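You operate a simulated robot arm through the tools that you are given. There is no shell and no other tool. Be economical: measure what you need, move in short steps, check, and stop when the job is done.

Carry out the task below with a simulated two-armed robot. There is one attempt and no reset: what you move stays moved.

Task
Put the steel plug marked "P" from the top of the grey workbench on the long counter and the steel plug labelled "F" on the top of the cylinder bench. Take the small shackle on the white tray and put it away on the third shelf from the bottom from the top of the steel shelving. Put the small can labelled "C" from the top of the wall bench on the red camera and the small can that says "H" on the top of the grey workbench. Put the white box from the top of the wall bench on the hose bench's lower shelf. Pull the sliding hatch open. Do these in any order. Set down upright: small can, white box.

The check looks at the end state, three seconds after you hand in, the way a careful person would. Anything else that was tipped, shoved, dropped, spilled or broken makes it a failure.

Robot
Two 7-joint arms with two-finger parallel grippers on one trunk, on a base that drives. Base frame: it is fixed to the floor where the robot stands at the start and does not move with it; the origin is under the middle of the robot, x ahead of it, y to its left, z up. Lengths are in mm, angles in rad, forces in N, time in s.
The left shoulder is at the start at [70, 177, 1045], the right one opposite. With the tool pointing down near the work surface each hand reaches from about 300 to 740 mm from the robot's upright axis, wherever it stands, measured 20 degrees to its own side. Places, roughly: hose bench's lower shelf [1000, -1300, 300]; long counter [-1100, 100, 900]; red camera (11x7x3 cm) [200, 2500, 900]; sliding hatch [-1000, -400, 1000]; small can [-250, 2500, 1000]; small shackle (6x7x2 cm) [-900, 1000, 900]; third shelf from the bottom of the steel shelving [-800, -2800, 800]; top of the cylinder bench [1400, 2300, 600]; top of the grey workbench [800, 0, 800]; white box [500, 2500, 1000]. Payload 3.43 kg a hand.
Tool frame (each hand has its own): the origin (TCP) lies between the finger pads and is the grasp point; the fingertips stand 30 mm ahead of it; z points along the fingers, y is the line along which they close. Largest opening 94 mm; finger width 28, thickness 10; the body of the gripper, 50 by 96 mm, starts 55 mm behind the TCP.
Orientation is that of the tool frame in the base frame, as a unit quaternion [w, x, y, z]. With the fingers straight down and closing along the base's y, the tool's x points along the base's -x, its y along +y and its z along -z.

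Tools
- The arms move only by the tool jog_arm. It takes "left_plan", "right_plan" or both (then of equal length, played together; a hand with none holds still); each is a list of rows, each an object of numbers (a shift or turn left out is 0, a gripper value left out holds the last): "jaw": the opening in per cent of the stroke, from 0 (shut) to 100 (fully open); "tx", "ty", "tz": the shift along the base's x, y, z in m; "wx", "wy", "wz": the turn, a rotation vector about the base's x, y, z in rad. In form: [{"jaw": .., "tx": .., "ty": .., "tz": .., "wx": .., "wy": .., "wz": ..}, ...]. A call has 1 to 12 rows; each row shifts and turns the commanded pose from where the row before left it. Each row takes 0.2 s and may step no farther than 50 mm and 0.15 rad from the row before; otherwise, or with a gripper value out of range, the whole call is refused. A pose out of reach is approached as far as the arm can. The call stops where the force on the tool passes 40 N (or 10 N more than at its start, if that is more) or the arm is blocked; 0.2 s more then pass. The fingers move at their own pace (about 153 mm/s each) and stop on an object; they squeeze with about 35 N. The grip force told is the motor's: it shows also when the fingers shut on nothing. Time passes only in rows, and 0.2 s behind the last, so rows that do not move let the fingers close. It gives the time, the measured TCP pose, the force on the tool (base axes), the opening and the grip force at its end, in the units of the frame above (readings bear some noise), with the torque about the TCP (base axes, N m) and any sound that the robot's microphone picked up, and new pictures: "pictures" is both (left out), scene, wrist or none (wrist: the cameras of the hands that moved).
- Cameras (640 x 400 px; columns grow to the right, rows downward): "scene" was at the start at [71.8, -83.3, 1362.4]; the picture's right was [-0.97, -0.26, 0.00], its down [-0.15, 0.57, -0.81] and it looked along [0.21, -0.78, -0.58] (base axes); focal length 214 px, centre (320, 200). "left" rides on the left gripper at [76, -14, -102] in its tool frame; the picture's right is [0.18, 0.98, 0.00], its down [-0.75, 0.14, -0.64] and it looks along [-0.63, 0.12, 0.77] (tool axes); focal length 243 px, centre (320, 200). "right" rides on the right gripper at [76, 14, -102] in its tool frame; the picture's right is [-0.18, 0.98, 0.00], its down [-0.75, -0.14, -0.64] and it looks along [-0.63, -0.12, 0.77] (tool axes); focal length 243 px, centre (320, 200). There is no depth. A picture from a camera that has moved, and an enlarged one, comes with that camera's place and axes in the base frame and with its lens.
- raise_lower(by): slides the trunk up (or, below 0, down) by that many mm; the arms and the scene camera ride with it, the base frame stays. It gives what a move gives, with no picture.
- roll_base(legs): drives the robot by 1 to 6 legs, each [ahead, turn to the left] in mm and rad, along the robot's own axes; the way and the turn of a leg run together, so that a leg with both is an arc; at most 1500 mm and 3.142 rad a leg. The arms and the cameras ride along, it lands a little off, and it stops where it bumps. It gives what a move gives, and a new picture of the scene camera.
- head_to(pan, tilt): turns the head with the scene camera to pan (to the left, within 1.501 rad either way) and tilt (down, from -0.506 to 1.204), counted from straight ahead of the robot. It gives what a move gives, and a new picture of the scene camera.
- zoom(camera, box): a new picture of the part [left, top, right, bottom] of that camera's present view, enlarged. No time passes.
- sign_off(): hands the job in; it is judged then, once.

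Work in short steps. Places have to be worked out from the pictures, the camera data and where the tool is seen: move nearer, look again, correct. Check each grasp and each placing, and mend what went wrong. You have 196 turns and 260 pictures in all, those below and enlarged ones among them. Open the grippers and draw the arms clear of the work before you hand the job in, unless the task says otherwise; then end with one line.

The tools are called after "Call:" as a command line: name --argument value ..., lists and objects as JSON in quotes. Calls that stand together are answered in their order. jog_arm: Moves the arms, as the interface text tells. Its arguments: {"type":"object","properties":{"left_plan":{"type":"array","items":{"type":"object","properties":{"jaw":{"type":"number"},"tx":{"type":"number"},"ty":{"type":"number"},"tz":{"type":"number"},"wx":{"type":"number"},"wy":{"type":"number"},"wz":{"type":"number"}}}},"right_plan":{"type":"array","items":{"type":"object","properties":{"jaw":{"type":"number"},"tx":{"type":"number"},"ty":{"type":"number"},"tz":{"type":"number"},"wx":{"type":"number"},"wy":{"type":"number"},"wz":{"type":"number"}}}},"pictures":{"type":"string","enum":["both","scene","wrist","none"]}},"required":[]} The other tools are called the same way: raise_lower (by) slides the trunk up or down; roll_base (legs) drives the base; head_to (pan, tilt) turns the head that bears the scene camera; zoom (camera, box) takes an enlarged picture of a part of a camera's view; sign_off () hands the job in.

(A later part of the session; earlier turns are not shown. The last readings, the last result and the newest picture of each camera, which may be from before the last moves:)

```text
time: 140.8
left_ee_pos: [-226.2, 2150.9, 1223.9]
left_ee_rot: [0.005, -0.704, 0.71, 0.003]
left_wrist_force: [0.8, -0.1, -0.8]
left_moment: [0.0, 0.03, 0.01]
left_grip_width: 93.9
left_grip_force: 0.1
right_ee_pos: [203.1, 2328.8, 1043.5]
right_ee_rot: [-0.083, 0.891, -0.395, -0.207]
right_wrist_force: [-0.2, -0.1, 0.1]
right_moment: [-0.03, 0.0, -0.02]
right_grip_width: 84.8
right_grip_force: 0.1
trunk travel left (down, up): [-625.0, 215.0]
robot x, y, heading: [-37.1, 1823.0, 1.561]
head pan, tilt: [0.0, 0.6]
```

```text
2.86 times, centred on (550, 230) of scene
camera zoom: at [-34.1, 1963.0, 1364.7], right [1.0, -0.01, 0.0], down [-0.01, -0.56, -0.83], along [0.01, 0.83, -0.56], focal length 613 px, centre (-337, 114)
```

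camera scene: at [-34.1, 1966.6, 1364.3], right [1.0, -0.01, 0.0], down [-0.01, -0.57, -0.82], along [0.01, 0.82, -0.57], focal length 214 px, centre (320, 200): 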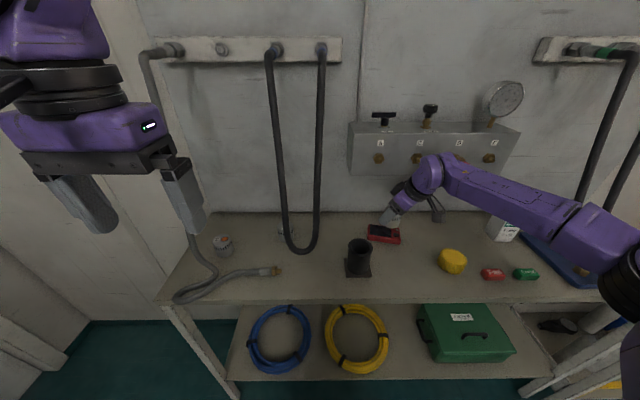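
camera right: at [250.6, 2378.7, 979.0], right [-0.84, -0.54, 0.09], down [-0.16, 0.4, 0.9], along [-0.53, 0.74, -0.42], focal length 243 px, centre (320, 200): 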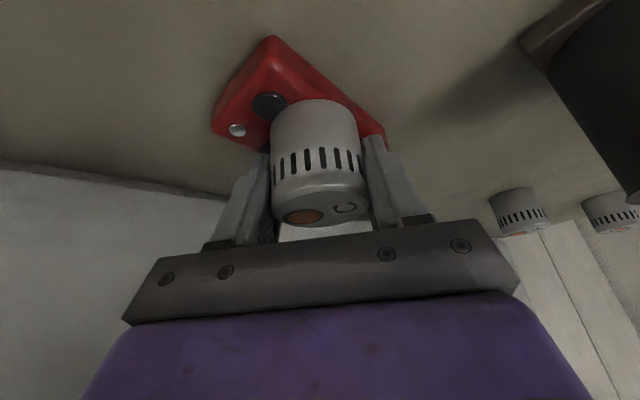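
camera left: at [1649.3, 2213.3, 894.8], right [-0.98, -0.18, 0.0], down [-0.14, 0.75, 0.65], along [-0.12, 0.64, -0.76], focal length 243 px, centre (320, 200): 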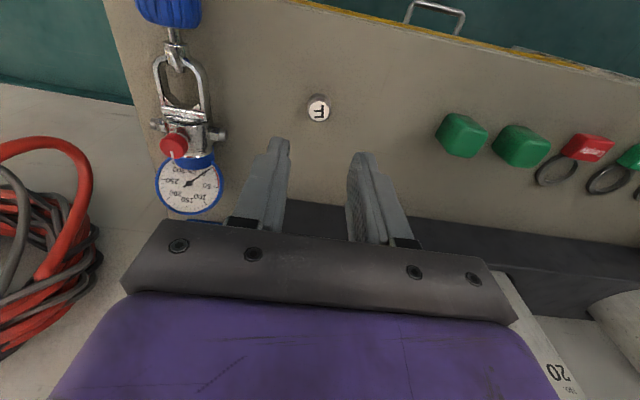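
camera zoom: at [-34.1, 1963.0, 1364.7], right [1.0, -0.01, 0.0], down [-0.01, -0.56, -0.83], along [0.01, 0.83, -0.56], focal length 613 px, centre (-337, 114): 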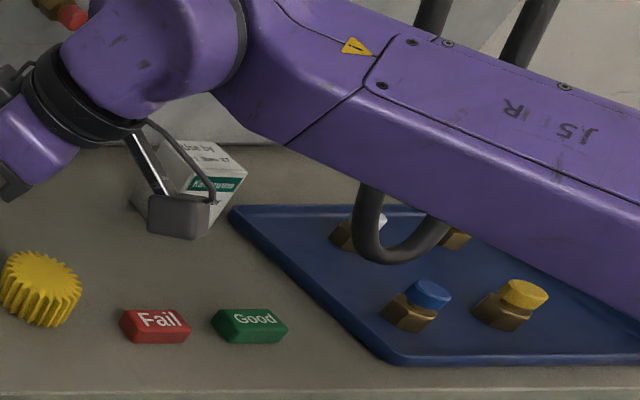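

Retract and reorient the right hand (facing straight ahead, 45° pitch), then drive in front of the box.

Call:
jog_arm --right_plan '[{"ty": -0.04, "tz": 0.02}, {"ty": -0.04, "tz": 0.02}, {"ty": -0.04, "tz": 0.02}, {"wz": -0.15, "ty": -0.02}, {"wz": -0.15, "ty": -0.02}, {"wz": -0.15}, {"wz": -0.15}, {"wz": -0.15}, {"wx": 0.115}, {"wx": 0.115}, {"wx": 0.115}]' --pictures "none"

Call:
roll_base --legs '[[-150, 0], [0, -1.57], [465, 0], [0, 1.57], [130, 0]]'

Call:
zoom --camera "right" --box '[0, 0, 640, 400]'

Call:
zoom --camera "scene" --box '[300, 140, 540, 290]'

```text
time: 143.2
left_ee_pos: [-227.8, 2151.6, 1223.3]
left_ee_rot: [0.006, -0.704, 0.71, 0.004]
left_wrist_force: [-0.6, -0.4, 0.3]
left_moment: [-0.01, -0.03, -0.01]
left_grip_width: 93.9
left_grip_force: 0.0
right_ee_pos: [169.7, 2193.6, 1135.8]
right_ee_rot: [-0.274, 0.665, -0.64, -0.269]
right_wrist_force: [-0.3, 0.1, 0.0]
right_moment: [0.0, -0.05, 0.0]
right_grip_width: 84.4
right_grip_force: 0.1
right hand out of reach, approached as far as the arm can: row 5, 9, 10, 11
trunk travel left (down, up): [-625.0, 215.0]
robot x, y, heading: [-32.3, 1823.0, 1.56]
head pan, tilt: [0.0, 0.6]
```

```text
time: 155.5
left_ee_pos: [234.6, 2126.9, 1223.5]
left_ee_rot: [-0.005, 0.71, -0.705, -0.003]
left_wrist_force: [0.2, 0.3, -0.2]
left_moment: [-0.02, 0.02, 0.01]
left_grip_width: 94.0
left_grip_force: 0.0
right_ee_pos: [631.1, 2175.2, 1136.1]
right_ee_rot: [-0.272, 0.671, -0.634, -0.272]
right_wrist_force: [-0.3, 0.1, 0.1]
right_moment: [0.01, -0.01, -0.01]
right_grip_width: 84.4
right_grip_force: 0.1
trunk travel left (down, up): [-625.0, 215.0]
robot x, y, heading: [432.2, 1806.5, 1.579]
head pan, tilt: [0.0, 0.6]
camera scene: at [428.4, 1942.9, 1364.6], right [1.0, 0.01, 0.0], down [0.0, -0.56, -0.83], along [-0.01, 0.83, -0.56], focal length 214 px, centre (320, 200)
```

scene: 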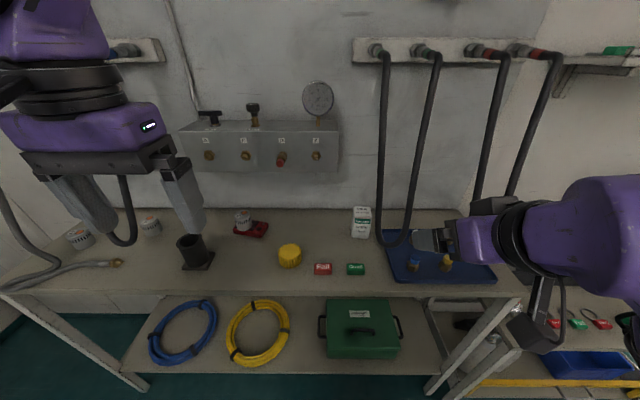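

```text
1.00 times, centred on (320, 200) of right
camera zoom: at [623.4, 2048.8, 1151.9], right [-0.99, 0.08, 0.11], down [0.12, 0.08, 0.99], along [0.07, 0.99, -0.09], focal length 243 px, centre (320, 200)
```

zoom: 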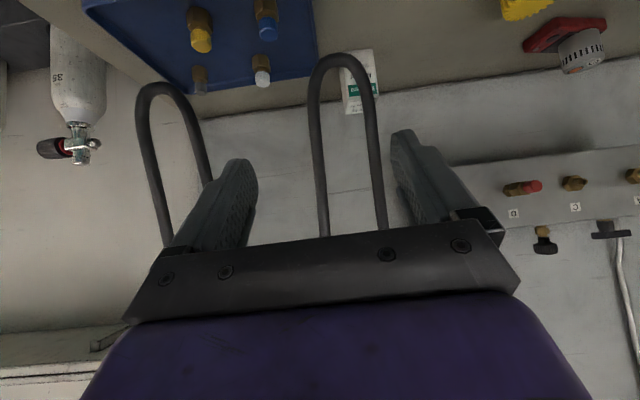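

```text
2.67 times, centred on (420, 215) of scene
camera zoom: at [428.4, 1942.9, 1364.6], right [1.0, 0.01, 0.0], down [0.0, -0.56, -0.83], along [-0.01, 0.83, -0.56], focal length 572 px, centre (53, 160)
```

zoom: 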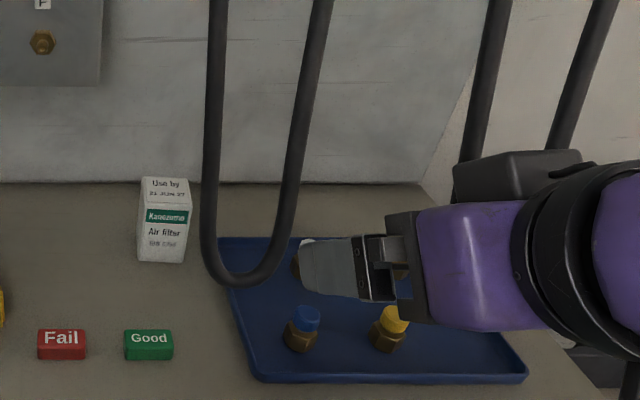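

A hose loop hangs in front of and above the white box (bottom ≈(597,2300,983)), so the left arm should come in from the left, pitched forward ~45° with a slight yaw. Reorient the left hand, untilt the right, and shift the base right.

Call:
jog_arm --left_plan '[{"wz": -0.125}, {"wz": -0.125}, {"wz": -0.125}, {"wz": -0.125}, {"wx": 0.131, "wy": -0.072}, {"wx": 0.131, "wy": -0.072}, {"wx": 0.131, "wy": -0.072}, {"wx": 0.131, "wy": -0.072}, {"wx": 0.131, "wy": -0.072}]' --right_plan '[{"wx": -0.115, "tz": 0.02}, {"wx": -0.115, "tz": 0.02}, {"wx": -0.115, "tz": 0.02}, {"wx": -0.115}, {"wx": -0.115}, {"wx": -0.115}, {"ty": -0.04}, {"ty": -0.04}, {}]' --pictures "none"

Call:
roll_base --legs '[[-120, 0], [0, -1.57], [150, 0], [0, 1.57], [150, 0]]'

Call:
zoom --camera "left" --box '[0, 0, 640, 400]'

```text
time: 157.5
left_ee_pos: [233.8, 2128.5, 1223.1]
left_ee_rot: [0.322, -0.476, 0.797, 0.187]
left_wrist_force: [0.1, 0.1, -0.7]
left_moment: [0.01, 0.02, -0.02]
left_grip_width: 93.9
left_grip_force: 0.0
right_ee_pos: [632.1, 2116.2, 1197.4]
right_ee_rot: [-0.028, 0.724, -0.688, -0.04]
right_wrist_force: [-0.7, -0.2, -0.8]
right_moment: [-0.03, 0.0, 0.02]
right_grip_width: 84.5
right_grip_force: 0.1
right hand out of reach, approached as far as the arm can: row 8
trunk travel left (down, up): [-625.0, 215.0]
robot x, y, heading: [431.3, 1801.8, 1.581]
head pan, tilt: [0.0, 0.6]
```

```text
time: 168.3
left_ee_pos: [390.6, 2157.3, 1224.0]
left_ee_rot: [0.322, -0.471, 0.8, 0.184]
left_wrist_force: [-0.4, -0.1, 0.0]
left_moment: [0.03, -0.01, -0.03]
left_grip_width: 94.0
left_grip_force: 0.1
right_ee_pos: [789.9, 2140.7, 1197.5]
right_ee_rot: [-0.029, 0.72, -0.692, -0.04]
right_wrist_force: [0.1, -0.5, 0.3]
right_moment: [-0.02, -0.01, 0.03]
right_grip_width: 84.9
right_grip_force: 0.1
trunk travel left (down, up): [-625.0, 215.0]
robot x, y, heading: [584.6, 1830.2, 1.564]
head pan, tilt: [0.0, 0.6]
camera scene: at [582.4, 1971.4, 1364.6], right [1.0, 0.0, 0.0], down [0.0, -0.56, -0.83], along [0.0, 0.83, -0.56], focal length 214 px, centre (320, 200)
```

scene: 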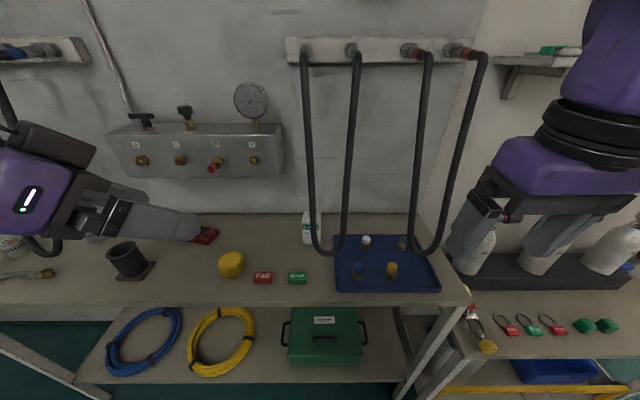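

```text
1.00 times, centred on (320, 200) of left
camera zoom: at [341.6, 2041.3, 1245.1], right [-0.92, 0.36, -0.14], down [-0.08, 0.16, 0.98], along [0.38, 0.92, -0.12], focal length 243 px, centre (320, 200)
```

zoom: 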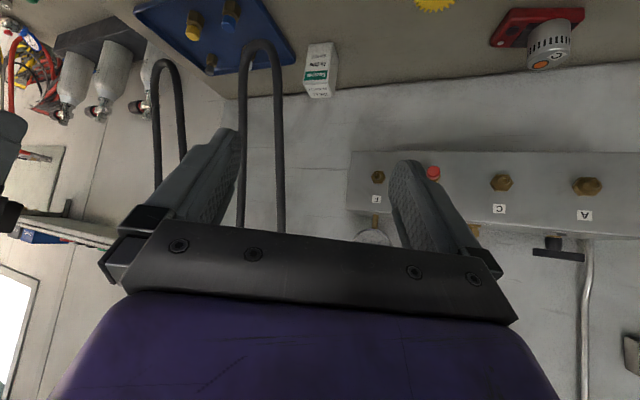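

Call:
zoom --camera "left" --box '[230, 20, 390, 120]'

Call:
zoom --camera "scene" --box '[270, 190, 370, 252]'

```text
4.00 times, centred on (310, 70) of left
camera zoom: at [341.6, 2041.3, 1245.1], right [-0.92, 0.36, -0.14], down [-0.08, 0.16, 0.98], along [0.38, 0.92, -0.12], focal length 970 px, centre (360, 720)
```

zoom: 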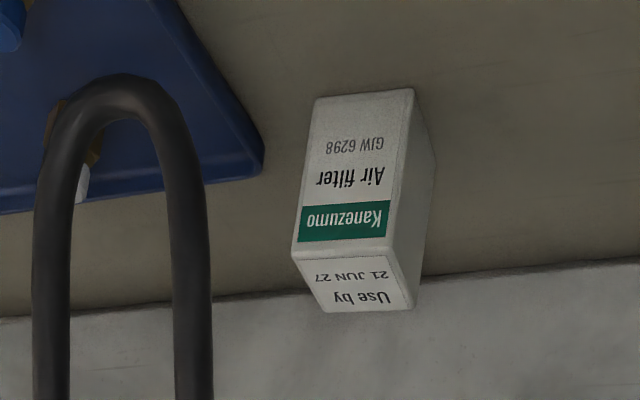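

```text
6.40 times, centred on (320, 221) of scene
camera zoom: at [582.4, 1971.4, 1364.6], right [1.0, 0.0, 0.0], down [0.0, -0.56, -0.83], along [0.0, 0.83, -0.56], focal length 1373 px, centre (320, 66)
```

zoom: 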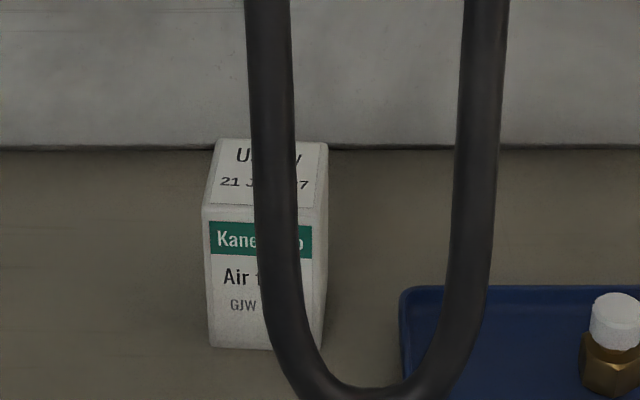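

Box: 52×55×106 mm, centre (559, 2478), top z≈958, nearly axis-aligned; hose clear of a low approach from the left-front. Move to a staging point in front-left of the box.

Call:
jog_arm --left_plan '[{"tx": 0.007, "ty": 0.032, "tz": -0.032}, {"tx": 0.007, "ty": 0.032, "tz": -0.032}, {"tx": 0.007, "ty": 0.032, "tz": -0.032}, {"tx": 0.007, "ty": 0.032, "tz": -0.032}, {"tx": 0.007, "ty": 0.032, "tz": -0.032}, {"tx": 0.007, "ty": 0.032, "tz": -0.032}, {"tx": 0.007, "ty": 0.031, "tz": -0.032}, {"tx": 0.028, "ty": 0.006, "tz": -0.03}, {"tx": 0.02, "ty": 0.01, "tz": -0.03}, {"tx": 0.02, "ty": 0.015, "tz": -0.025}]' --pictures "both"

```text
time: 170.5
left_ee_pos: [508.3, 2413.6, 913.0]
left_ee_rot: [0.321, -0.472, 0.8, 0.184]
left_wrist_force: [-0.7, -0.3, -0.9]
left_moment: [0.01, -0.02, -0.01]
left_grip_width: 93.8
left_grip_force: 0.1
right_ee_pos: [788.8, 2142.2, 1197.1]
right_ee_rot: [-0.028, 0.72, -0.692, -0.04]
right_wrist_force: [-0.2, 0.3, 0.6]
right_moment: [-0.03, 0.03, 0.01]
right_grip_width: 84.5
right_grip_force: 0.0
trunk travel left (down, up): [-625.0, 215.0]
robot x, y, heading: [583.3, 1830.9, 1.568]
head pan, tilt: [0.0, 0.6]
camera scene: at [583.6, 1973.5, 1364.3], right [1.0, 0.0, 0.0], down [0.0, -0.57, -0.82], along [0.0, 0.82, -0.57], focal length 214 px, centre (320, 200)
camera left: at [460.0, 2296.9, 935.3], right [-0.92, 0.36, -0.14], down [-0.08, 0.16, 0.98], along [0.38, 0.92, -0.12], focal length 243 px, centre (320, 200)
```

scene: 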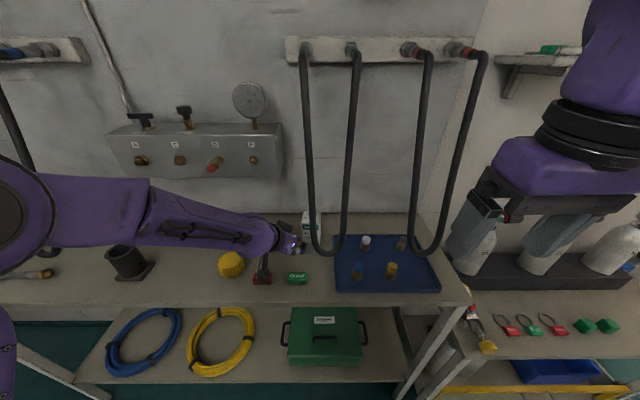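
left: 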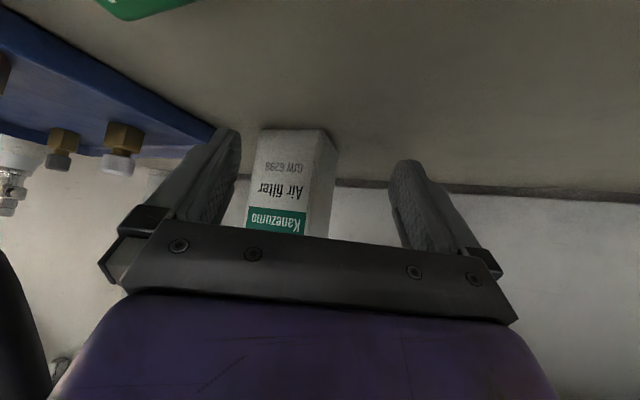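

Box is nearly between the fingers; shift slightly right and slide in, staying below/left of the hose.

Call:
jog_arm --left_plan '[{"tx": 0.012, "ty": -0.004}, {"tx": 0.011, "ty": 0.019}, {"tx": 0.011, "ty": 0.019}, {"tx": 0.011, "ty": 0.019}]' --pictures "both"

Call:
zoom --camera "scene" --box '[240, 190, 370, 270]'

```text
time: 171.5
left_ee_pos: [553.5, 2466.3, 915.6]
left_ee_rot: [0.321, -0.472, 0.8, 0.184]
left_wrist_force: [1.3, 0.4, 0.1]
left_moment: [0.0, 0.0, 0.0]
left_grip_width: 94.1
left_grip_force: 0.2
right_ee_pos: [790.8, 2142.1, 1197.7]
right_ee_rot: [-0.027, 0.721, -0.692, -0.04]
right_wrist_force: [0.3, -0.2, 0.3]
right_moment: [0.01, 0.01, 0.0]
right_grip_width: 84.6
right_grip_force: 0.2
trunk travel left (down, up): [-625.0, 215.0]
robot x, y, heading: [583.0, 1835.6, 1.572]
head pan, tilt: [0.0, 0.6]
camera scene: at [583.3, 1972.9, 1364.4], right [1.0, 0.0, 0.0], down [0.0, -0.57, -0.82], along [0.0, 0.82, -0.57], focal length 214 px, centre (320, 200)
camera left: at [504.4, 2349.8, 936.5], right [-0.92, 0.36, -0.13], down [-0.08, 0.16, 0.98], along [0.38, 0.92, -0.12], focal length 243 px, centre (320, 200)
```

scene: 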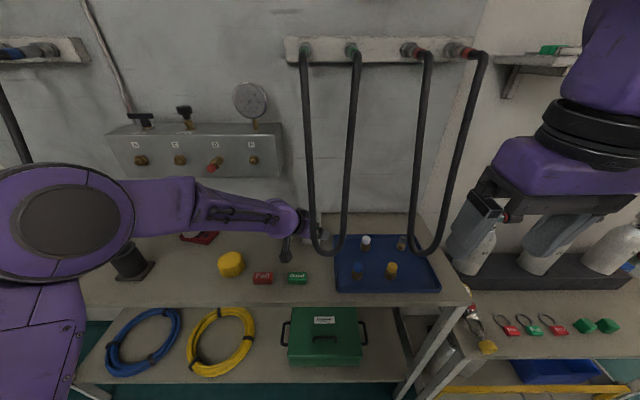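
left: 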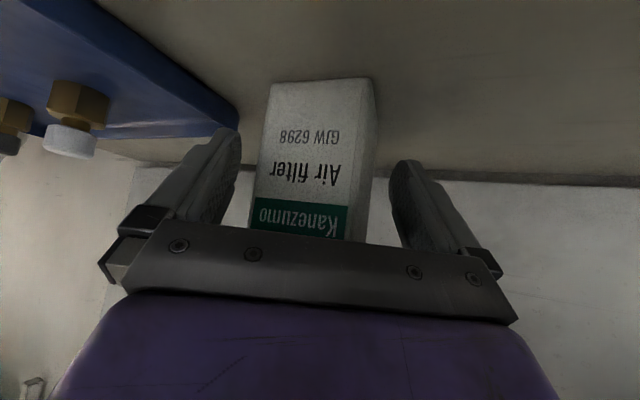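

```text
4.92 times, centred on (305, 230) of scene
camera zoom: at [583.3, 1972.9, 1364.4], right [1.0, 0.0, 0.0], down [0.0, -0.57, -0.82], along [0.0, 0.82, -0.57], focal length 1056 px, centre (394, 52)
```

zoom: 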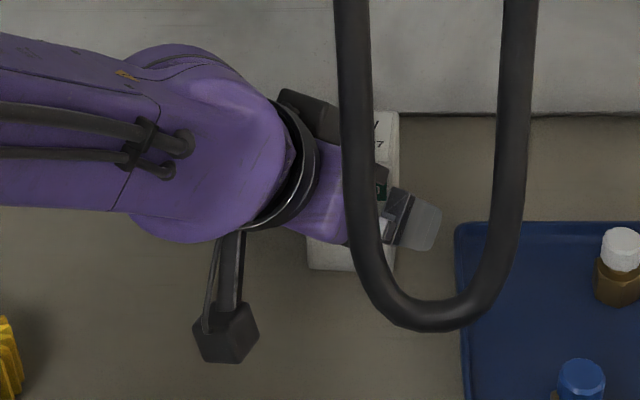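

No contact; box well between the fingers. Lower a little to grip nearer mid-height and close gradually.

Call:
jog_arm --left_plan '[{"tz": -0.012}, {"jaw": 80}, {"jaw": 70}, {"jaw": 64}, {"jaw": 60}, {"jaw": 56}, {"jaw": 50}, {"jaw": 0}, {}, {}]' --pictures "wrist"

```text
time: 173.7
left_ee_pos: [551.9, 2465.4, 903.7]
left_ee_rot: [0.321, -0.472, 0.8, 0.185]
left_wrist_force: [-1.7, 1.2, 0.4]
left_moment: [0.0, 0.1, 0.06]
left_grip_width: 59.8
left_grip_force: 35.1
right_ee_pos: [788.6, 2141.6, 1199.1]
right_ee_rot: [-0.029, 0.721, -0.691, -0.04]
right_wrist_force: [0.6, -0.2, 0.4]
right_moment: [0.01, -0.01, 0.0]
right_grip_width: 84.6
right_grip_force: 0.0
trunk travel left (down, up): [-625.0, 215.0]
robot x, y, heading: [582.8, 1832.5, 1.569]
head pan, tilt: [0.0, 0.6]
camera left: at [503.7, 2348.7, 924.7], right [-0.92, 0.36, -0.14], down [-0.08, 0.16, 0.98], along [0.38, 0.92, -0.12], focal length 243 px, centre (320, 200)
```

left: 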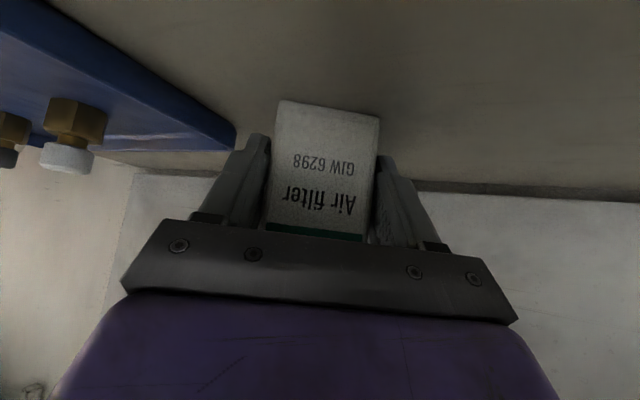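

Box gripped (60 mm, faces aligned). Lift, slide left away from the hose, then back out.

Call:
jog_arm --left_plan '[{"tz": 0.02}, {"tz": 0.025}, {"tx": -0.035, "ty": -0.01, "tz": 0.01}, {"tx": -0.04, "ty": -0.02, "tz": 0.01}, {"tx": -0.03, "ty": -0.035, "tz": 0.01}, {"ty": -0.045, "tz": 0.01}, {"ty": -0.045, "tz": 0.015}, {"ty": -0.045, "tz": 0.015}, {"ty": -0.045, "tz": 0.02}, {"ty": -0.02, "tz": 0.03}]' --pictures "both"

```text
time: 175.9
left_ee_pos: [448.2, 2205.2, 1070.9]
left_ee_rot: [0.322, -0.472, 0.799, 0.186]
left_wrist_force: [0.3, -0.8, -1.4]
left_moment: [-0.01, 0.03, 0.0]
left_grip_width: 59.6
left_grip_force: 35.0
left hand out of reach, approached as far as the arm can: row 9
right_ee_pos: [787.8, 2140.5, 1197.9]
right_ee_rot: [-0.028, 0.721, -0.691, -0.041]
right_wrist_force: [-0.5, 0.8, -0.2]
right_moment: [0.02, -0.02, 0.01]
right_grip_width: 84.5
right_grip_force: 0.1
trunk travel left (down, up): [-625.0, 215.0]
robot x, y, heading: [582.2, 1833.0, 1.57]
head pan, tilt: [0.0, 0.6]
camera scene: at [581.3, 1971.7, 1364.5], right [1.0, 0.0, 0.0], down [0.0, -0.56, -0.83], along [0.0, 0.83, -0.56], focal length 214 px, centre (320, 200)
camera left: at [399.0, 2089.3, 1092.3], right [-0.92, 0.36, -0.13], down [-0.08, 0.16, 0.98], along [0.38, 0.92, -0.12], focal length 243 px, centre (320, 200)
```

scene: 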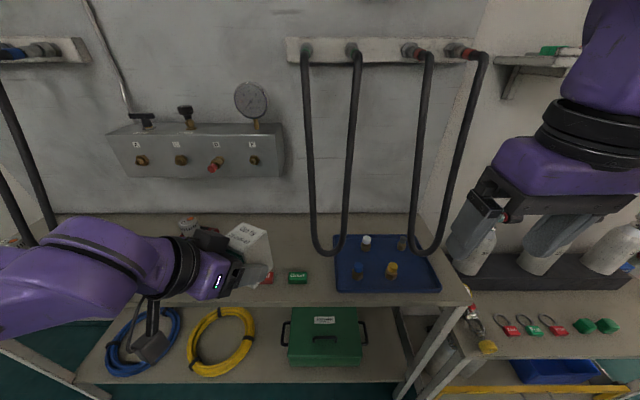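
left: 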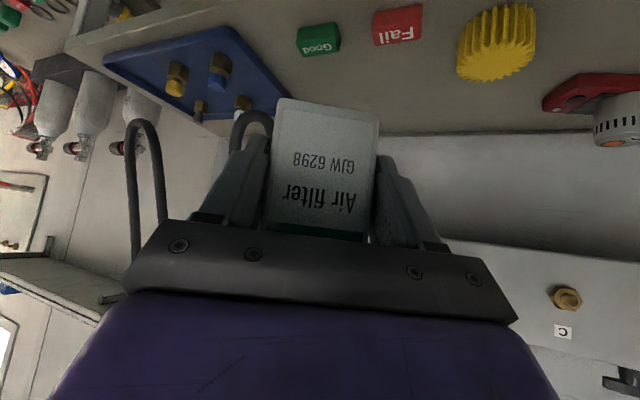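

Box secured. Drive left toward can H to look at it.

Call:
roll_base --legs '[[-200, 0], [0, 1.57], [880, 0], [0, -1.57]]'

Call:
zoom --camera "scene" --box '[200, 100, 440, 250]'

Call:
zoom --camera "right" --box '[0, 0, 640, 400]'

```text
time: 189.4
left_ee_pos: [-433.4, 2020.4, 1071.5]
left_ee_rot: [0.322, -0.465, 0.804, 0.182]
left_wrist_force: [-0.5, 0.3, -2.7]
left_moment: [-0.03, 0.03, 0.02]
left_grip_width: 59.6
left_grip_force: 35.2
right_ee_pos: [-93.5, 1948.5, 1198.1]
right_ee_rot: [-0.028, 0.714, -0.698, -0.039]
right_wrist_force: [0.9, -0.5, -0.4]
right_moment: [-0.03, -0.01, 0.02]
right_grip_width: 84.7
right_grip_force: 0.0
trunk travel left (down, up): [-625.0, 215.0]
robot x, y, heading: [-305.4, 1640.0, 1.55]
head pan, tilt: [0.0, 0.6]
camera scene: at [-303.8, 1783.6, 1364.5], right [1.0, -0.02, 0.0], down [-0.01, -0.56, -0.82], along [0.02, 0.82, -0.57], focal length 214 px, centre (320, 200)
```

scene: 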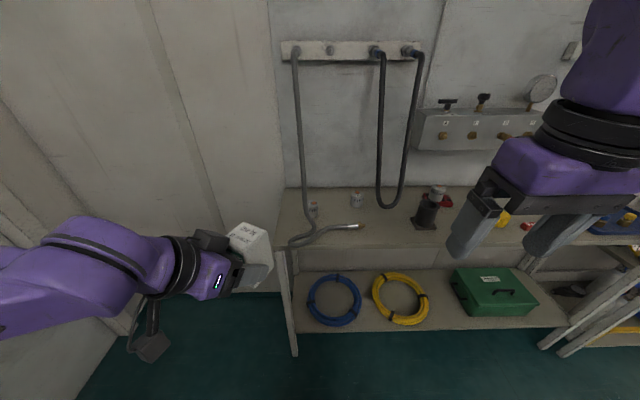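

```text
2.67 times, centred on (320, 175) of scene
camera zoom: at [-303.8, 1783.6, 1364.5], right [1.0, -0.02, 0.0], down [-0.01, -0.56, -0.82], along [0.02, 0.82, -0.57], focal length 572 px, centre (320, 267)
```

zoom: 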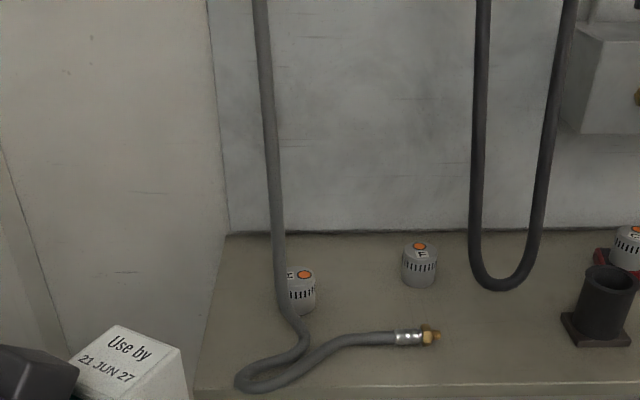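

```text
1.00 times, centred on (320, 200) of right
camera zoom: at [-103.9, 1864.2, 1291.8], right [-0.99, 0.16, 0.03], down [0.14, 0.69, 0.71], along [0.09, 0.7, -0.7], focal length 243 px, centre (320, 200)
```

zoom: 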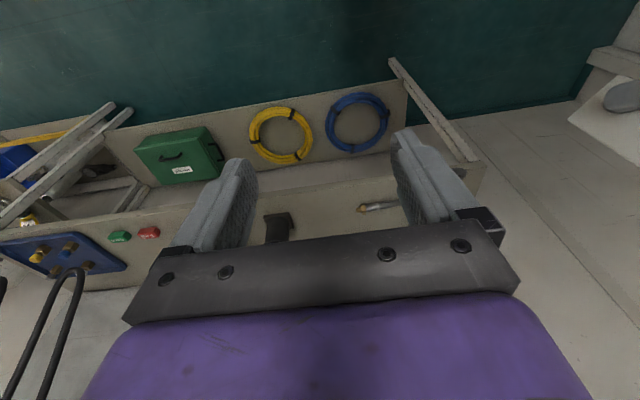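

H sits just behind a hose that drops to the bench on its left-front, so I'll again lean the right tool toward +x with fingers front/back. Reposition the base further left and orient the hand.

Call:
roll_base --legs '[[0, 1.59], [175, 0], [0, -1.57], [190, 0]]'

Call:
jog_arm --right_plan '[{"wz": 0.15}, {"wz": 0.15}, {"wz": 0.15}, {"wz": 0.15}, {"wz": 0.15}, {"wz": 0.15}, {"wz": 0.15}, {"wz": 0.15}, {"wz": 0.15}, {"wz": 0.15}]' --pictures "none"

Call:
jog_arm --right_plan '[{"wy": 0.15, "ty": 0.04}, {"wy": 0.15, "ty": 0.04}, {"wy": 0.15, "ty": 0.04}, {"ty": 0.04, "tz": -0.02, "tx": 0.01}, {"ty": 0.04, "tz": -0.02, "tx": 0.01}]' --pictures "both"

```text
time: 199.8
left_ee_pos: [-616.1, 2212.9, 1071.2]
left_ee_rot: [0.321, -0.471, 0.801, 0.184]
left_wrist_force: [-0.4, 0.8, -1.8]
left_moment: [-0.08, -0.01, -0.01]
left_grip_width: 59.8
left_grip_force: 34.9
right_ee_pos: [-274.9, 2146.5, 1198.2]
right_ee_rot: [-0.028, 0.72, -0.692, -0.04]
right_wrist_force: [0.5, 0.6, 0.8]
right_moment: [-0.01, -0.01, -0.01]
right_grip_width: 84.6
right_grip_force: 0.1
trunk travel left (down, up): [-625.0, 215.0]
robot x, y, heading: [-481.9, 1839.6, 1.563]
head pan, tilt: [0.0, 0.6]
camera scene: at [-483.1, 1977.2, 1364.5], right [1.0, -0.01, 0.0], down [0.0, -0.57, -0.82], along [0.0, 0.82, -0.57], focal length 214 px, centre (320, 200)
```

scene: 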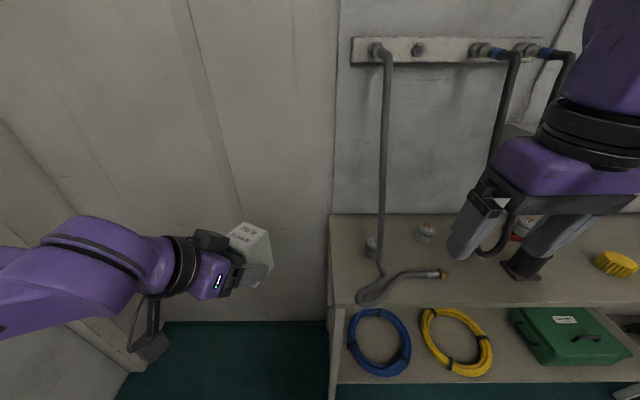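

```text
time: 202.0
left_ee_pos: [-617.0, 2213.5, 1068.8]
left_ee_rot: [0.322, -0.471, 0.801, 0.183]
left_wrist_force: [-0.4, 0.7, -2.3]
left_moment: [-0.05, -0.01, 0.0]
left_grip_width: 59.8
left_grip_force: 35.3
right_ee_pos: [-276.4, 2146.4, 1198.2]
right_ee_rot: [0.007, 0.999, -0.015, -0.049]
right_wrist_force: [-1.0, 0.9, 0.1]
right_moment: [0.0, 0.0, -0.02]
right_grip_width: 84.7
right_grip_force: 0.1
trunk travel left (down, up): [-625.0, 215.0]
robot x, y, heading: [-483.0, 1837.3, 1.568]
head pan, tilt: [0.0, 0.6]
```

```text
time: 203.2
left_ee_pos: [-616.1, 2214.0, 1070.7]
left_ee_rot: [0.322, -0.472, 0.8, 0.184]
left_wrist_force: [-0.5, -0.2, -2.4]
left_moment: [-0.02, 0.03, 0.02]
left_grip_width: 59.9
left_grip_force: 35.2
right_ee_pos: [-255.9, 2348.0, 1156.6]
right_ee_rot: [0.009, 0.962, -0.016, -0.271]
right_wrist_force: [0.2, 0.4, -0.8]
right_moment: [0.02, 0.01, 0.02]
right_grip_width: 84.7
right_grip_force: 0.0
trunk travel left (down, up): [-625.0, 215.0]
robot x, y, heading: [-485.3, 1834.5, 1.566]
head pan, tilt: [0.0, 0.6]
camera scene: at [-483.2, 1978.7, 1364.3], right [1.0, -0.01, 0.0], down [0.0, -0.57, -0.82], along [0.01, 0.82, -0.57], focal length 214 px, centre (320, 200)
camera right: at [-136.8, 2333.6, 1203.6], right [-0.18, -0.98, 0.12], down [-0.3, 0.17, 0.94], along [-0.94, 0.13, -0.33], focal length 243 px, centre (320, 200)
```

scene: 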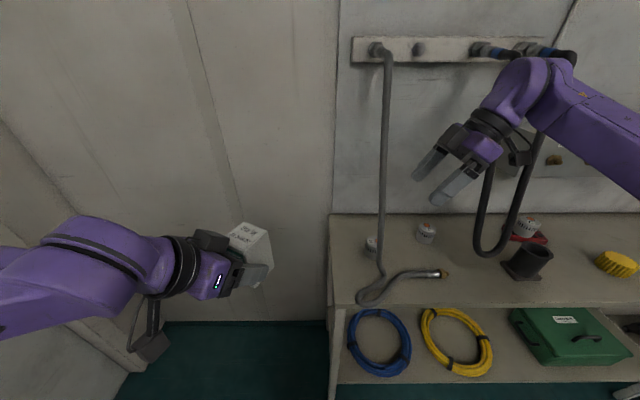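
right: 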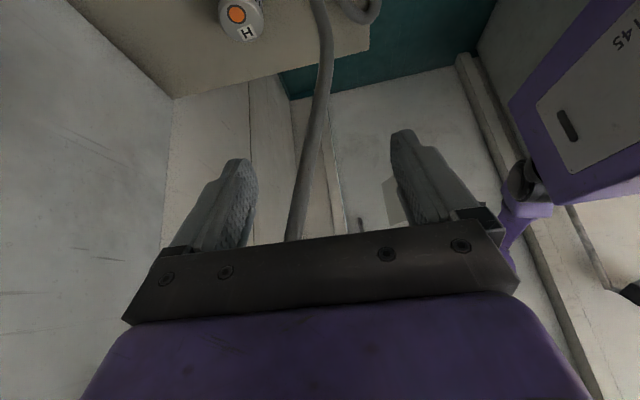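

The right forearm would pass near the middle hose loop; shift the base another ~115 mm left so the arm comes in through the gap between hoses, then check.

Call:
roll_base --legs '[[-200, 0], [0, 1.57], [120, 0], [0, -1.57], [200, 0]]'

Call:
head_to --pan -0.5 --tilt 0.4

```text
time: 209.5
left_ee_pos: [-969.6, 1511.4, 1069.4]
left_ee_rot: [-0.097, 0.899, -0.235, -0.357]
left_wrist_force: [0.5, -0.1, -1.5]
left_moment: [-0.02, -0.06, 0.01]
left_grip_width: 59.6
left_grip_force: 35.3
right_ee_pos: [-1102.5, 1871.7, 1156.2]
right_ee_rot: [0.199, 0.692, 0.669, -0.184]
right_wrist_force: [-0.1, -1.1, 0.3]
right_moment: [0.01, -0.03, 0.02]
right_grip_width: 84.5
right_grip_force: 0.1
trunk travel left (down, up): [-625.0, 215.0]
robot x, y, heading: [-595.4, 1640.5, 3.13]
head pan, tilt: [0.0, 0.6]
stopped in leg 3: the robot was blocked; the commanded pose is now the measured one
camera scene: at [-733.4, 1647.7, 1364.4], right [0.01, 1.0, 0.0], down [0.57, -0.01, -0.82], along [-0.82, 0.01, -0.57], focal length 214 px, centre (320, 200)
```

scene: 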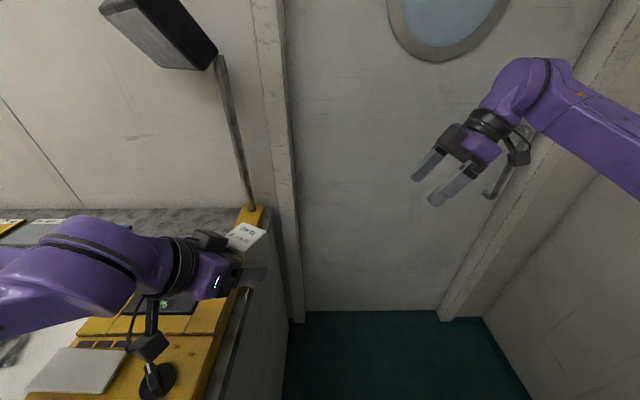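

```text
time: 210.5
left_ee_pos: [-969.3, 1510.0, 1069.6]
left_ee_rot: [-0.097, 0.899, -0.234, -0.358]
left_wrist_force: [-0.5, -0.2, -1.1]
left_moment: [0.0, -0.04, 0.01]
left_grip_width: 59.6
left_grip_force: 35.2
right_ee_pos: [-1103.1, 1870.8, 1156.3]
right_ee_rot: [0.198, 0.692, 0.67, -0.183]
right_wrist_force: [-0.2, 0.4, -1.0]
right_moment: [-0.02, -0.03, 0.02]
right_grip_width: 84.8
right_grip_force: 0.1
trunk travel left (down, up): [-625.0, 215.0]
robot x, y, heading: [-595.8, 1642.4, 3.134]
head pan, tilt: [-0.499, 0.4]
camera scene: at [-726.0, 1690.9, 1382.6], right [0.49, 0.87, 0.0], down [0.34, -0.19, -0.92], along [-0.8, 0.45, -0.39], focal length 214 px, centre (320, 200)
```

scene: 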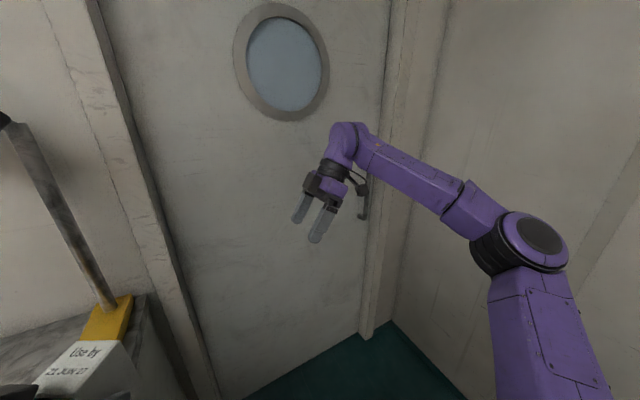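

The base bumped (likely the counter corner) after 110 mm. Check that nothing was disturbed on the counter end.

Call:
head_to --pan 0.5 --tilt 0.8

```text
time: 211.7
left_ee_pos: [-968.1, 1510.2, 1071.8]
left_ee_rot: [-0.098, 0.899, -0.235, -0.357]
left_wrist_force: [0.0, -0.3, -1.7]
left_moment: [0.0, -0.04, 0.0]
left_grip_width: 59.6
left_grip_force: 34.6
right_ee_pos: [-1102.7, 1870.0, 1158.3]
right_ee_rot: [0.199, 0.692, 0.669, -0.184]
right_wrist_force: [-0.4, 0.2, 0.2]
right_moment: [-0.01, 0.0, 0.01]
right_grip_width: 84.8
right_grip_force: 0.1
trunk travel left (down, up): [-625.0, 215.0]
robot x, y, heading: [-595.6, 1645.6, 3.134]
head pan, tilt: [0.499, 0.799]
camera scene: at [-715.9, 1608.1, 1347.6], right [-0.47, 0.88, 0.0], down [0.63, 0.34, -0.7], along [-0.62, -0.33, -0.72], focal length 214 px, centre (320, 200)
```

scene: 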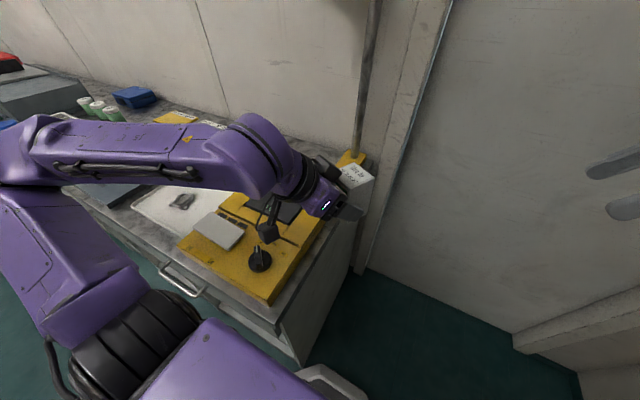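

Looks undisturbed; the base touched the counter's end. Back off a little, turn to face the wall bench and advance.

Call:
roll_base --legs '[[-50, 0], [0, -1.565], [195, 0]]'

Call:
head_to --pan -0.4 --tilt 0.5

```text
time: 217.6
left_ee_pos: [-686.2, 2212.1, 1070.1]
left_ee_rot: [0.32, -0.477, 0.797, 0.187]
left_wrist_force: [-0.1, -0.1, -2.5]
left_moment: [-0.06, 0.04, 0.02]
left_grip_width: 59.7
left_grip_force: 35.4
right_ee_pos: [-328.8, 2352.3, 1158.4]
right_ee_rot: [0.013, 0.963, -0.007, -0.27]
right_wrist_force: [0.4, -0.4, 0.0]
right_moment: [-0.02, 0.01, 0.03]
right_grip_width: 84.9
right_grip_force: 0.0
trunk travel left (down, up): [-625.0, 215.0]
robot x, y, heading: [-547.2, 1837.6, 1.582]
head pan, tilt: [0.499, 0.799]
camera scene: at [-586.3, 1961.2, 1347.6], right [0.87, 0.49, 0.0], down [0.35, -0.63, -0.7], along [-0.34, 0.61, -0.72], focal length 214 px, centre (320, 200)
```

scene: 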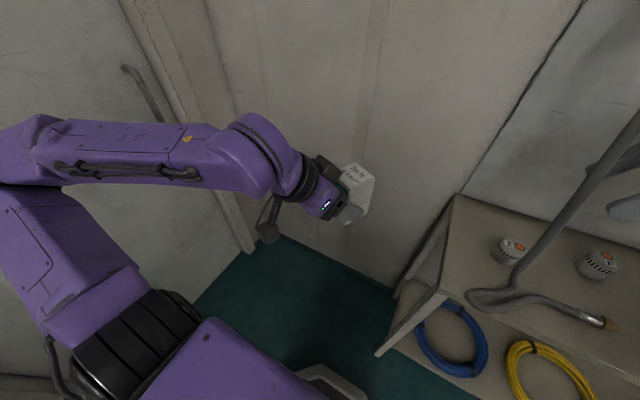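

```text
time: 218.8
left_ee_pos: [-686.4, 2211.0, 1070.9]
left_ee_rot: [0.319, -0.478, 0.796, 0.188]
left_wrist_force: [-0.3, -0.1, -1.4]
left_moment: [-0.06, 0.03, -0.01]
left_grip_width: 59.6
left_grip_force: 35.1
right_ee_pos: [-327.1, 2352.3, 1156.8]
right_ee_rot: [0.013, 0.963, -0.008, -0.269]
right_wrist_force: [-0.3, 0.3, 0.1]
right_moment: [-0.01, -0.01, 0.0]
right_grip_width: 84.6
right_grip_force: 0.0
trunk travel left (down, up): [-625.0, 215.0]
robot x, y, heading: [-546.0, 1839.7, 1.58]
head pan, tilt: [-0.4, 0.499]
camera scene: at [-512.4, 1974.9, 1373.5], right [0.93, -0.38, 0.0], down [-0.18, -0.44, -0.88], along [0.33, 0.81, -0.48], focal length 214 px, centre (320, 200)
```

scene: 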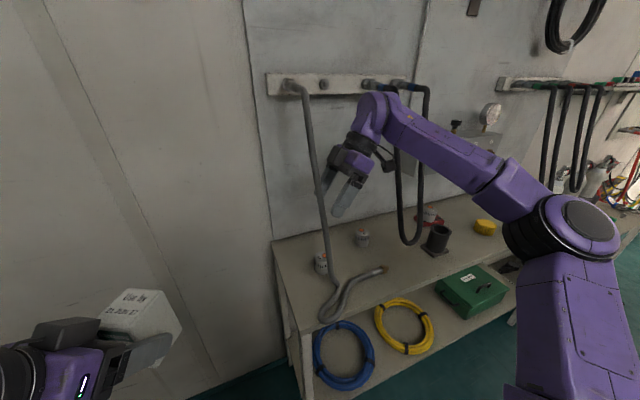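

The forearm would foul the hose loop from here. I'll re-approach with the base further left and angled right (heading ~0.9), reversing into place so the arms stay over free floor.

Call:
roll_base --legs '[[-120, 0], [0, -1.75], [-250, 0], [0, 1.07]]'

Call:
head_to --pan 0 --tilt 0.5

```text
time: 225.7
left_ee_pos: [-355.5, 1840.0, 1073.9]
left_ee_rot: [0.353, 0.288, 0.882, -0.123]
left_wrist_force: [-1.3, -0.3, -2.4]
left_moment: [-0.03, 0.0, -0.02]
left_grip_width: 59.5
left_grip_force: 34.7
right_ee_pos: [-269.3, 1467.9, 1157.6]
right_ee_rot: [0.192, -0.628, 0.731, 0.184]
right_wrist_force: [-0.4, -0.2, -0.2]
right_moment: [-0.07, -0.01, -0.02]
right_grip_width: 84.3
right_grip_force: 0.1
trunk travel left (down, up): [-625.0, 215.0]
robot x, y, heading: [-743.2, 1755.7, -0.016]
head pan, tilt: [-0.4, 0.499]
stopped in leg 3: the robot was blocked; the commanded pose is now the measured one
camera scene: at [-612.4, 1724.2, 1373.9], right [-0.4, -0.92, 0.0], down [-0.44, 0.19, -0.88], along [0.8, -0.35, -0.48], focal length 214 px, centre (320, 200)
```

scene: 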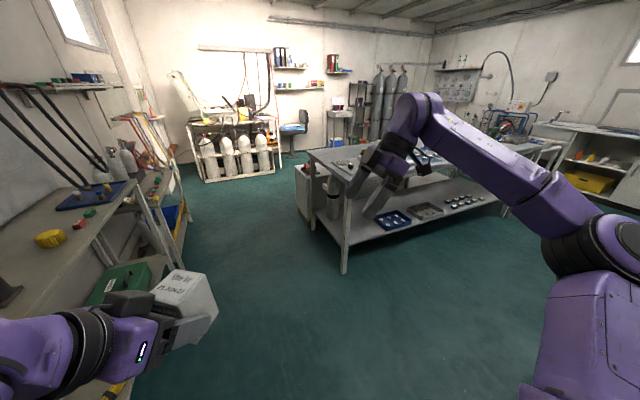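

```text
time: 226.6
left_ee_pos: [-352.9, 1837.7, 1071.7]
left_ee_rot: [0.353, 0.288, 0.882, -0.121]
left_wrist_force: [-1.0, -0.5, -1.1]
left_moment: [0.02, 0.04, -0.01]
left_grip_width: 59.8
left_grip_force: 35.0
right_ee_pos: [-265.3, 1466.1, 1156.1]
right_ee_rot: [0.192, -0.628, 0.731, 0.186]
right_wrist_force: [-0.4, -1.2, -0.7]
right_moment: [0.0, 0.03, -0.06]
right_grip_width: 84.7
right_grip_force: 0.0
trunk travel left (down, up): [-625.0, 215.0]
robot x, y, heading: [-742.3, 1755.2, -0.016]
head pan, tilt: [0.0, 0.499]
camera scene: at [-602.0, 1755.6, 1373.5], right [-0.02, -1.0, 0.0], down [-0.48, 0.01, -0.88], along [0.88, -0.02, -0.48], focal length 214 px, centre (320, 200)
```

scene: 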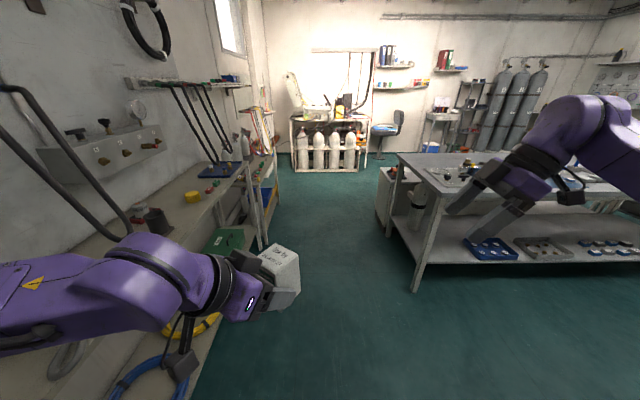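

Blocked after 200 mm; good enough. Turn to heading ~0.95 and look before advancing.

Call:
roll_base --legs '[[30, 0], [0, 0.95]]'

```text
time: 229.8
left_ee_pos: [-553.1, 2119.8, 1072.3]
left_ee_rot: [0.369, -0.149, 0.916, 0.055]
left_wrist_force: [-0.1, 1.2, -1.8]
left_moment: [0.0, 0.04, 0.06]
left_grip_width: 59.8
left_grip_force: 34.6
right_ee_pos: [-200.0, 1975.2, 1156.2]
right_ee_rot: [-0.086, 0.893, -0.362, -0.253]
right_wrist_force: [-0.5, 0.6, 0.1]
right_moment: [-0.02, 0.03, -0.02]
right_grip_width: 84.2
right_grip_force: 0.0
trunk travel left (down, up): [-625.0, 215.0]
robot x, y, heading: [-714.2, 1755.1, 0.933]
head pan, tilt: [0.0, 0.499]
camera scene: at [-630.0, 1870.2, 1373.6], right [0.8, -0.59, 0.0], down [-0.28, -0.39, -0.88], along [0.52, 0.71, -0.48], focal length 214 px, centre (320, 200)
```

scene: 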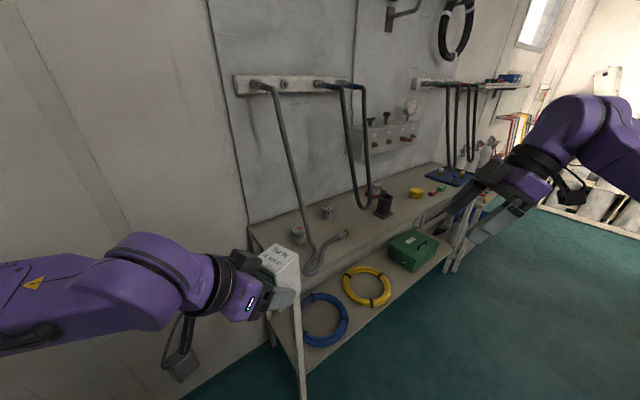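

From here H and the corridor between hoses look approachable. Advance ~110 mm, then bring the right hand left and yaw it.

Call:
roll_base --legs '[[110, 0]]'

Call:
jog_arm --right_plan '[{"wz": 0.12, "tx": -0.04}, {"wz": 0.12, "tx": -0.04}, {"wz": 0.12, "tx": -0.04}, {"ty": 0.045}, {"ty": 0.045}, {"ty": 0.045, "tz": -0.01}, {"ty": 0.045, "tz": -0.01}]' --pictures "both"

```text
time: 231.0
left_ee_pos: [-488.6, 2207.4, 1072.1]
left_ee_rot: [0.369, -0.148, 0.916, 0.055]
left_wrist_force: [-0.3, -0.6, -1.5]
left_moment: [-0.01, 0.03, 0.03]
left_grip_width: 60.1
left_grip_force: 35.4
right_ee_pos: [-135.5, 2062.4, 1155.6]
right_ee_rot: [-0.086, 0.893, -0.363, -0.253]
right_wrist_force: [-0.4, -0.1, 0.1]
right_moment: [0.0, -0.03, 0.03]
right_grip_width: 84.7
right_grip_force: 0.1
trunk travel left (down, up): [-625.0, 215.0]
robot x, y, heading: [-650.4, 1842.1, 0.936]
head pan, tilt: [0.0, 0.499]
camera scene: at [-565.4, 1957.8, 1373.6], right [0.8, -0.59, 0.0], down [-0.28, -0.39, -0.88], along [0.52, 0.71, -0.48], focal length 214 px, centre (320, 200)
```

scene: 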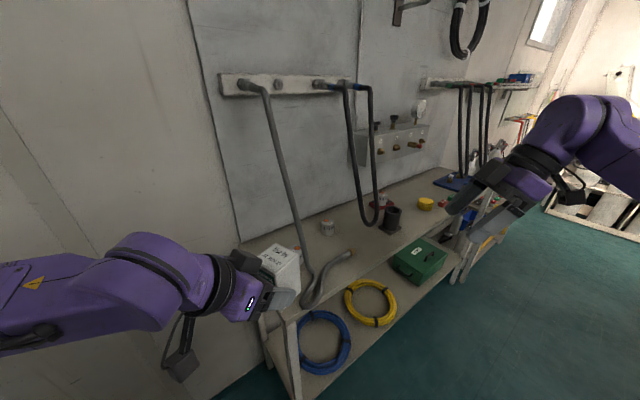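

```text
time: 232.6
left_ee_pos: [-488.8, 2210.0, 1071.5]
left_ee_rot: [0.369, -0.149, 0.916, 0.053]
left_wrist_force: [0.8, 1.5, -2.4]
left_moment: [-0.02, 0.05, 0.0]
left_grip_width: 59.9
left_grip_force: 35.1
right_ee_pos: [-256.2, 2244.6, 1135.9]
right_ee_rot: [-0.038, 0.944, -0.196, -0.264]
right_wrist_force: [0.1, 0.1, 0.2]
right_moment: [-0.02, 0.0, 0.03]
right_grip_width: 84.4
right_grip_force: 0.1
trunk travel left (down, up): [-625.0, 215.0]
robot x, y, heading: [-649.1, 1841.9, 0.936]
head pan, tilt: [0.0, 0.499]
camera scene: at [-565.8, 1961.1, 1373.3], right [0.8, -0.59, 0.0], down [-0.28, -0.39, -0.88], along [0.52, 0.71, -0.48], focal length 214 px, centre (320, 200)
camera right: at [-151.4, 2187.6, 1183.6], right [-0.53, -0.84, 0.13], down [-0.22, 0.28, 0.93], along [-0.82, 0.46, -0.34], focal length 243 px, centre (320, 200)
```

scene: 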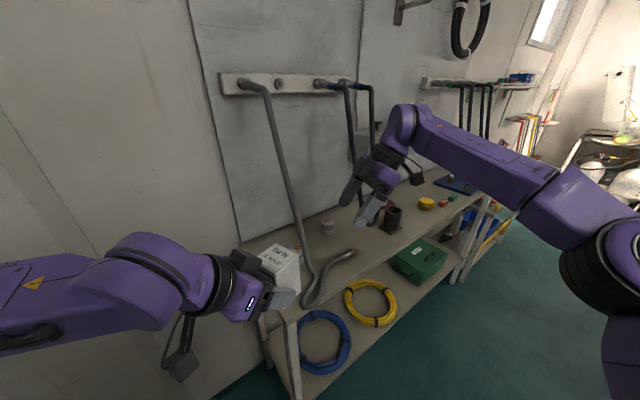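
right: 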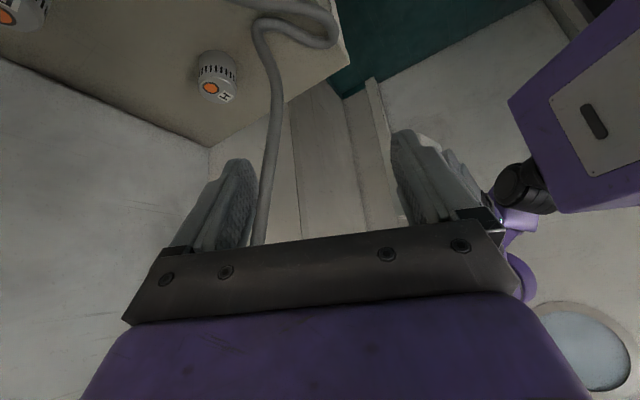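

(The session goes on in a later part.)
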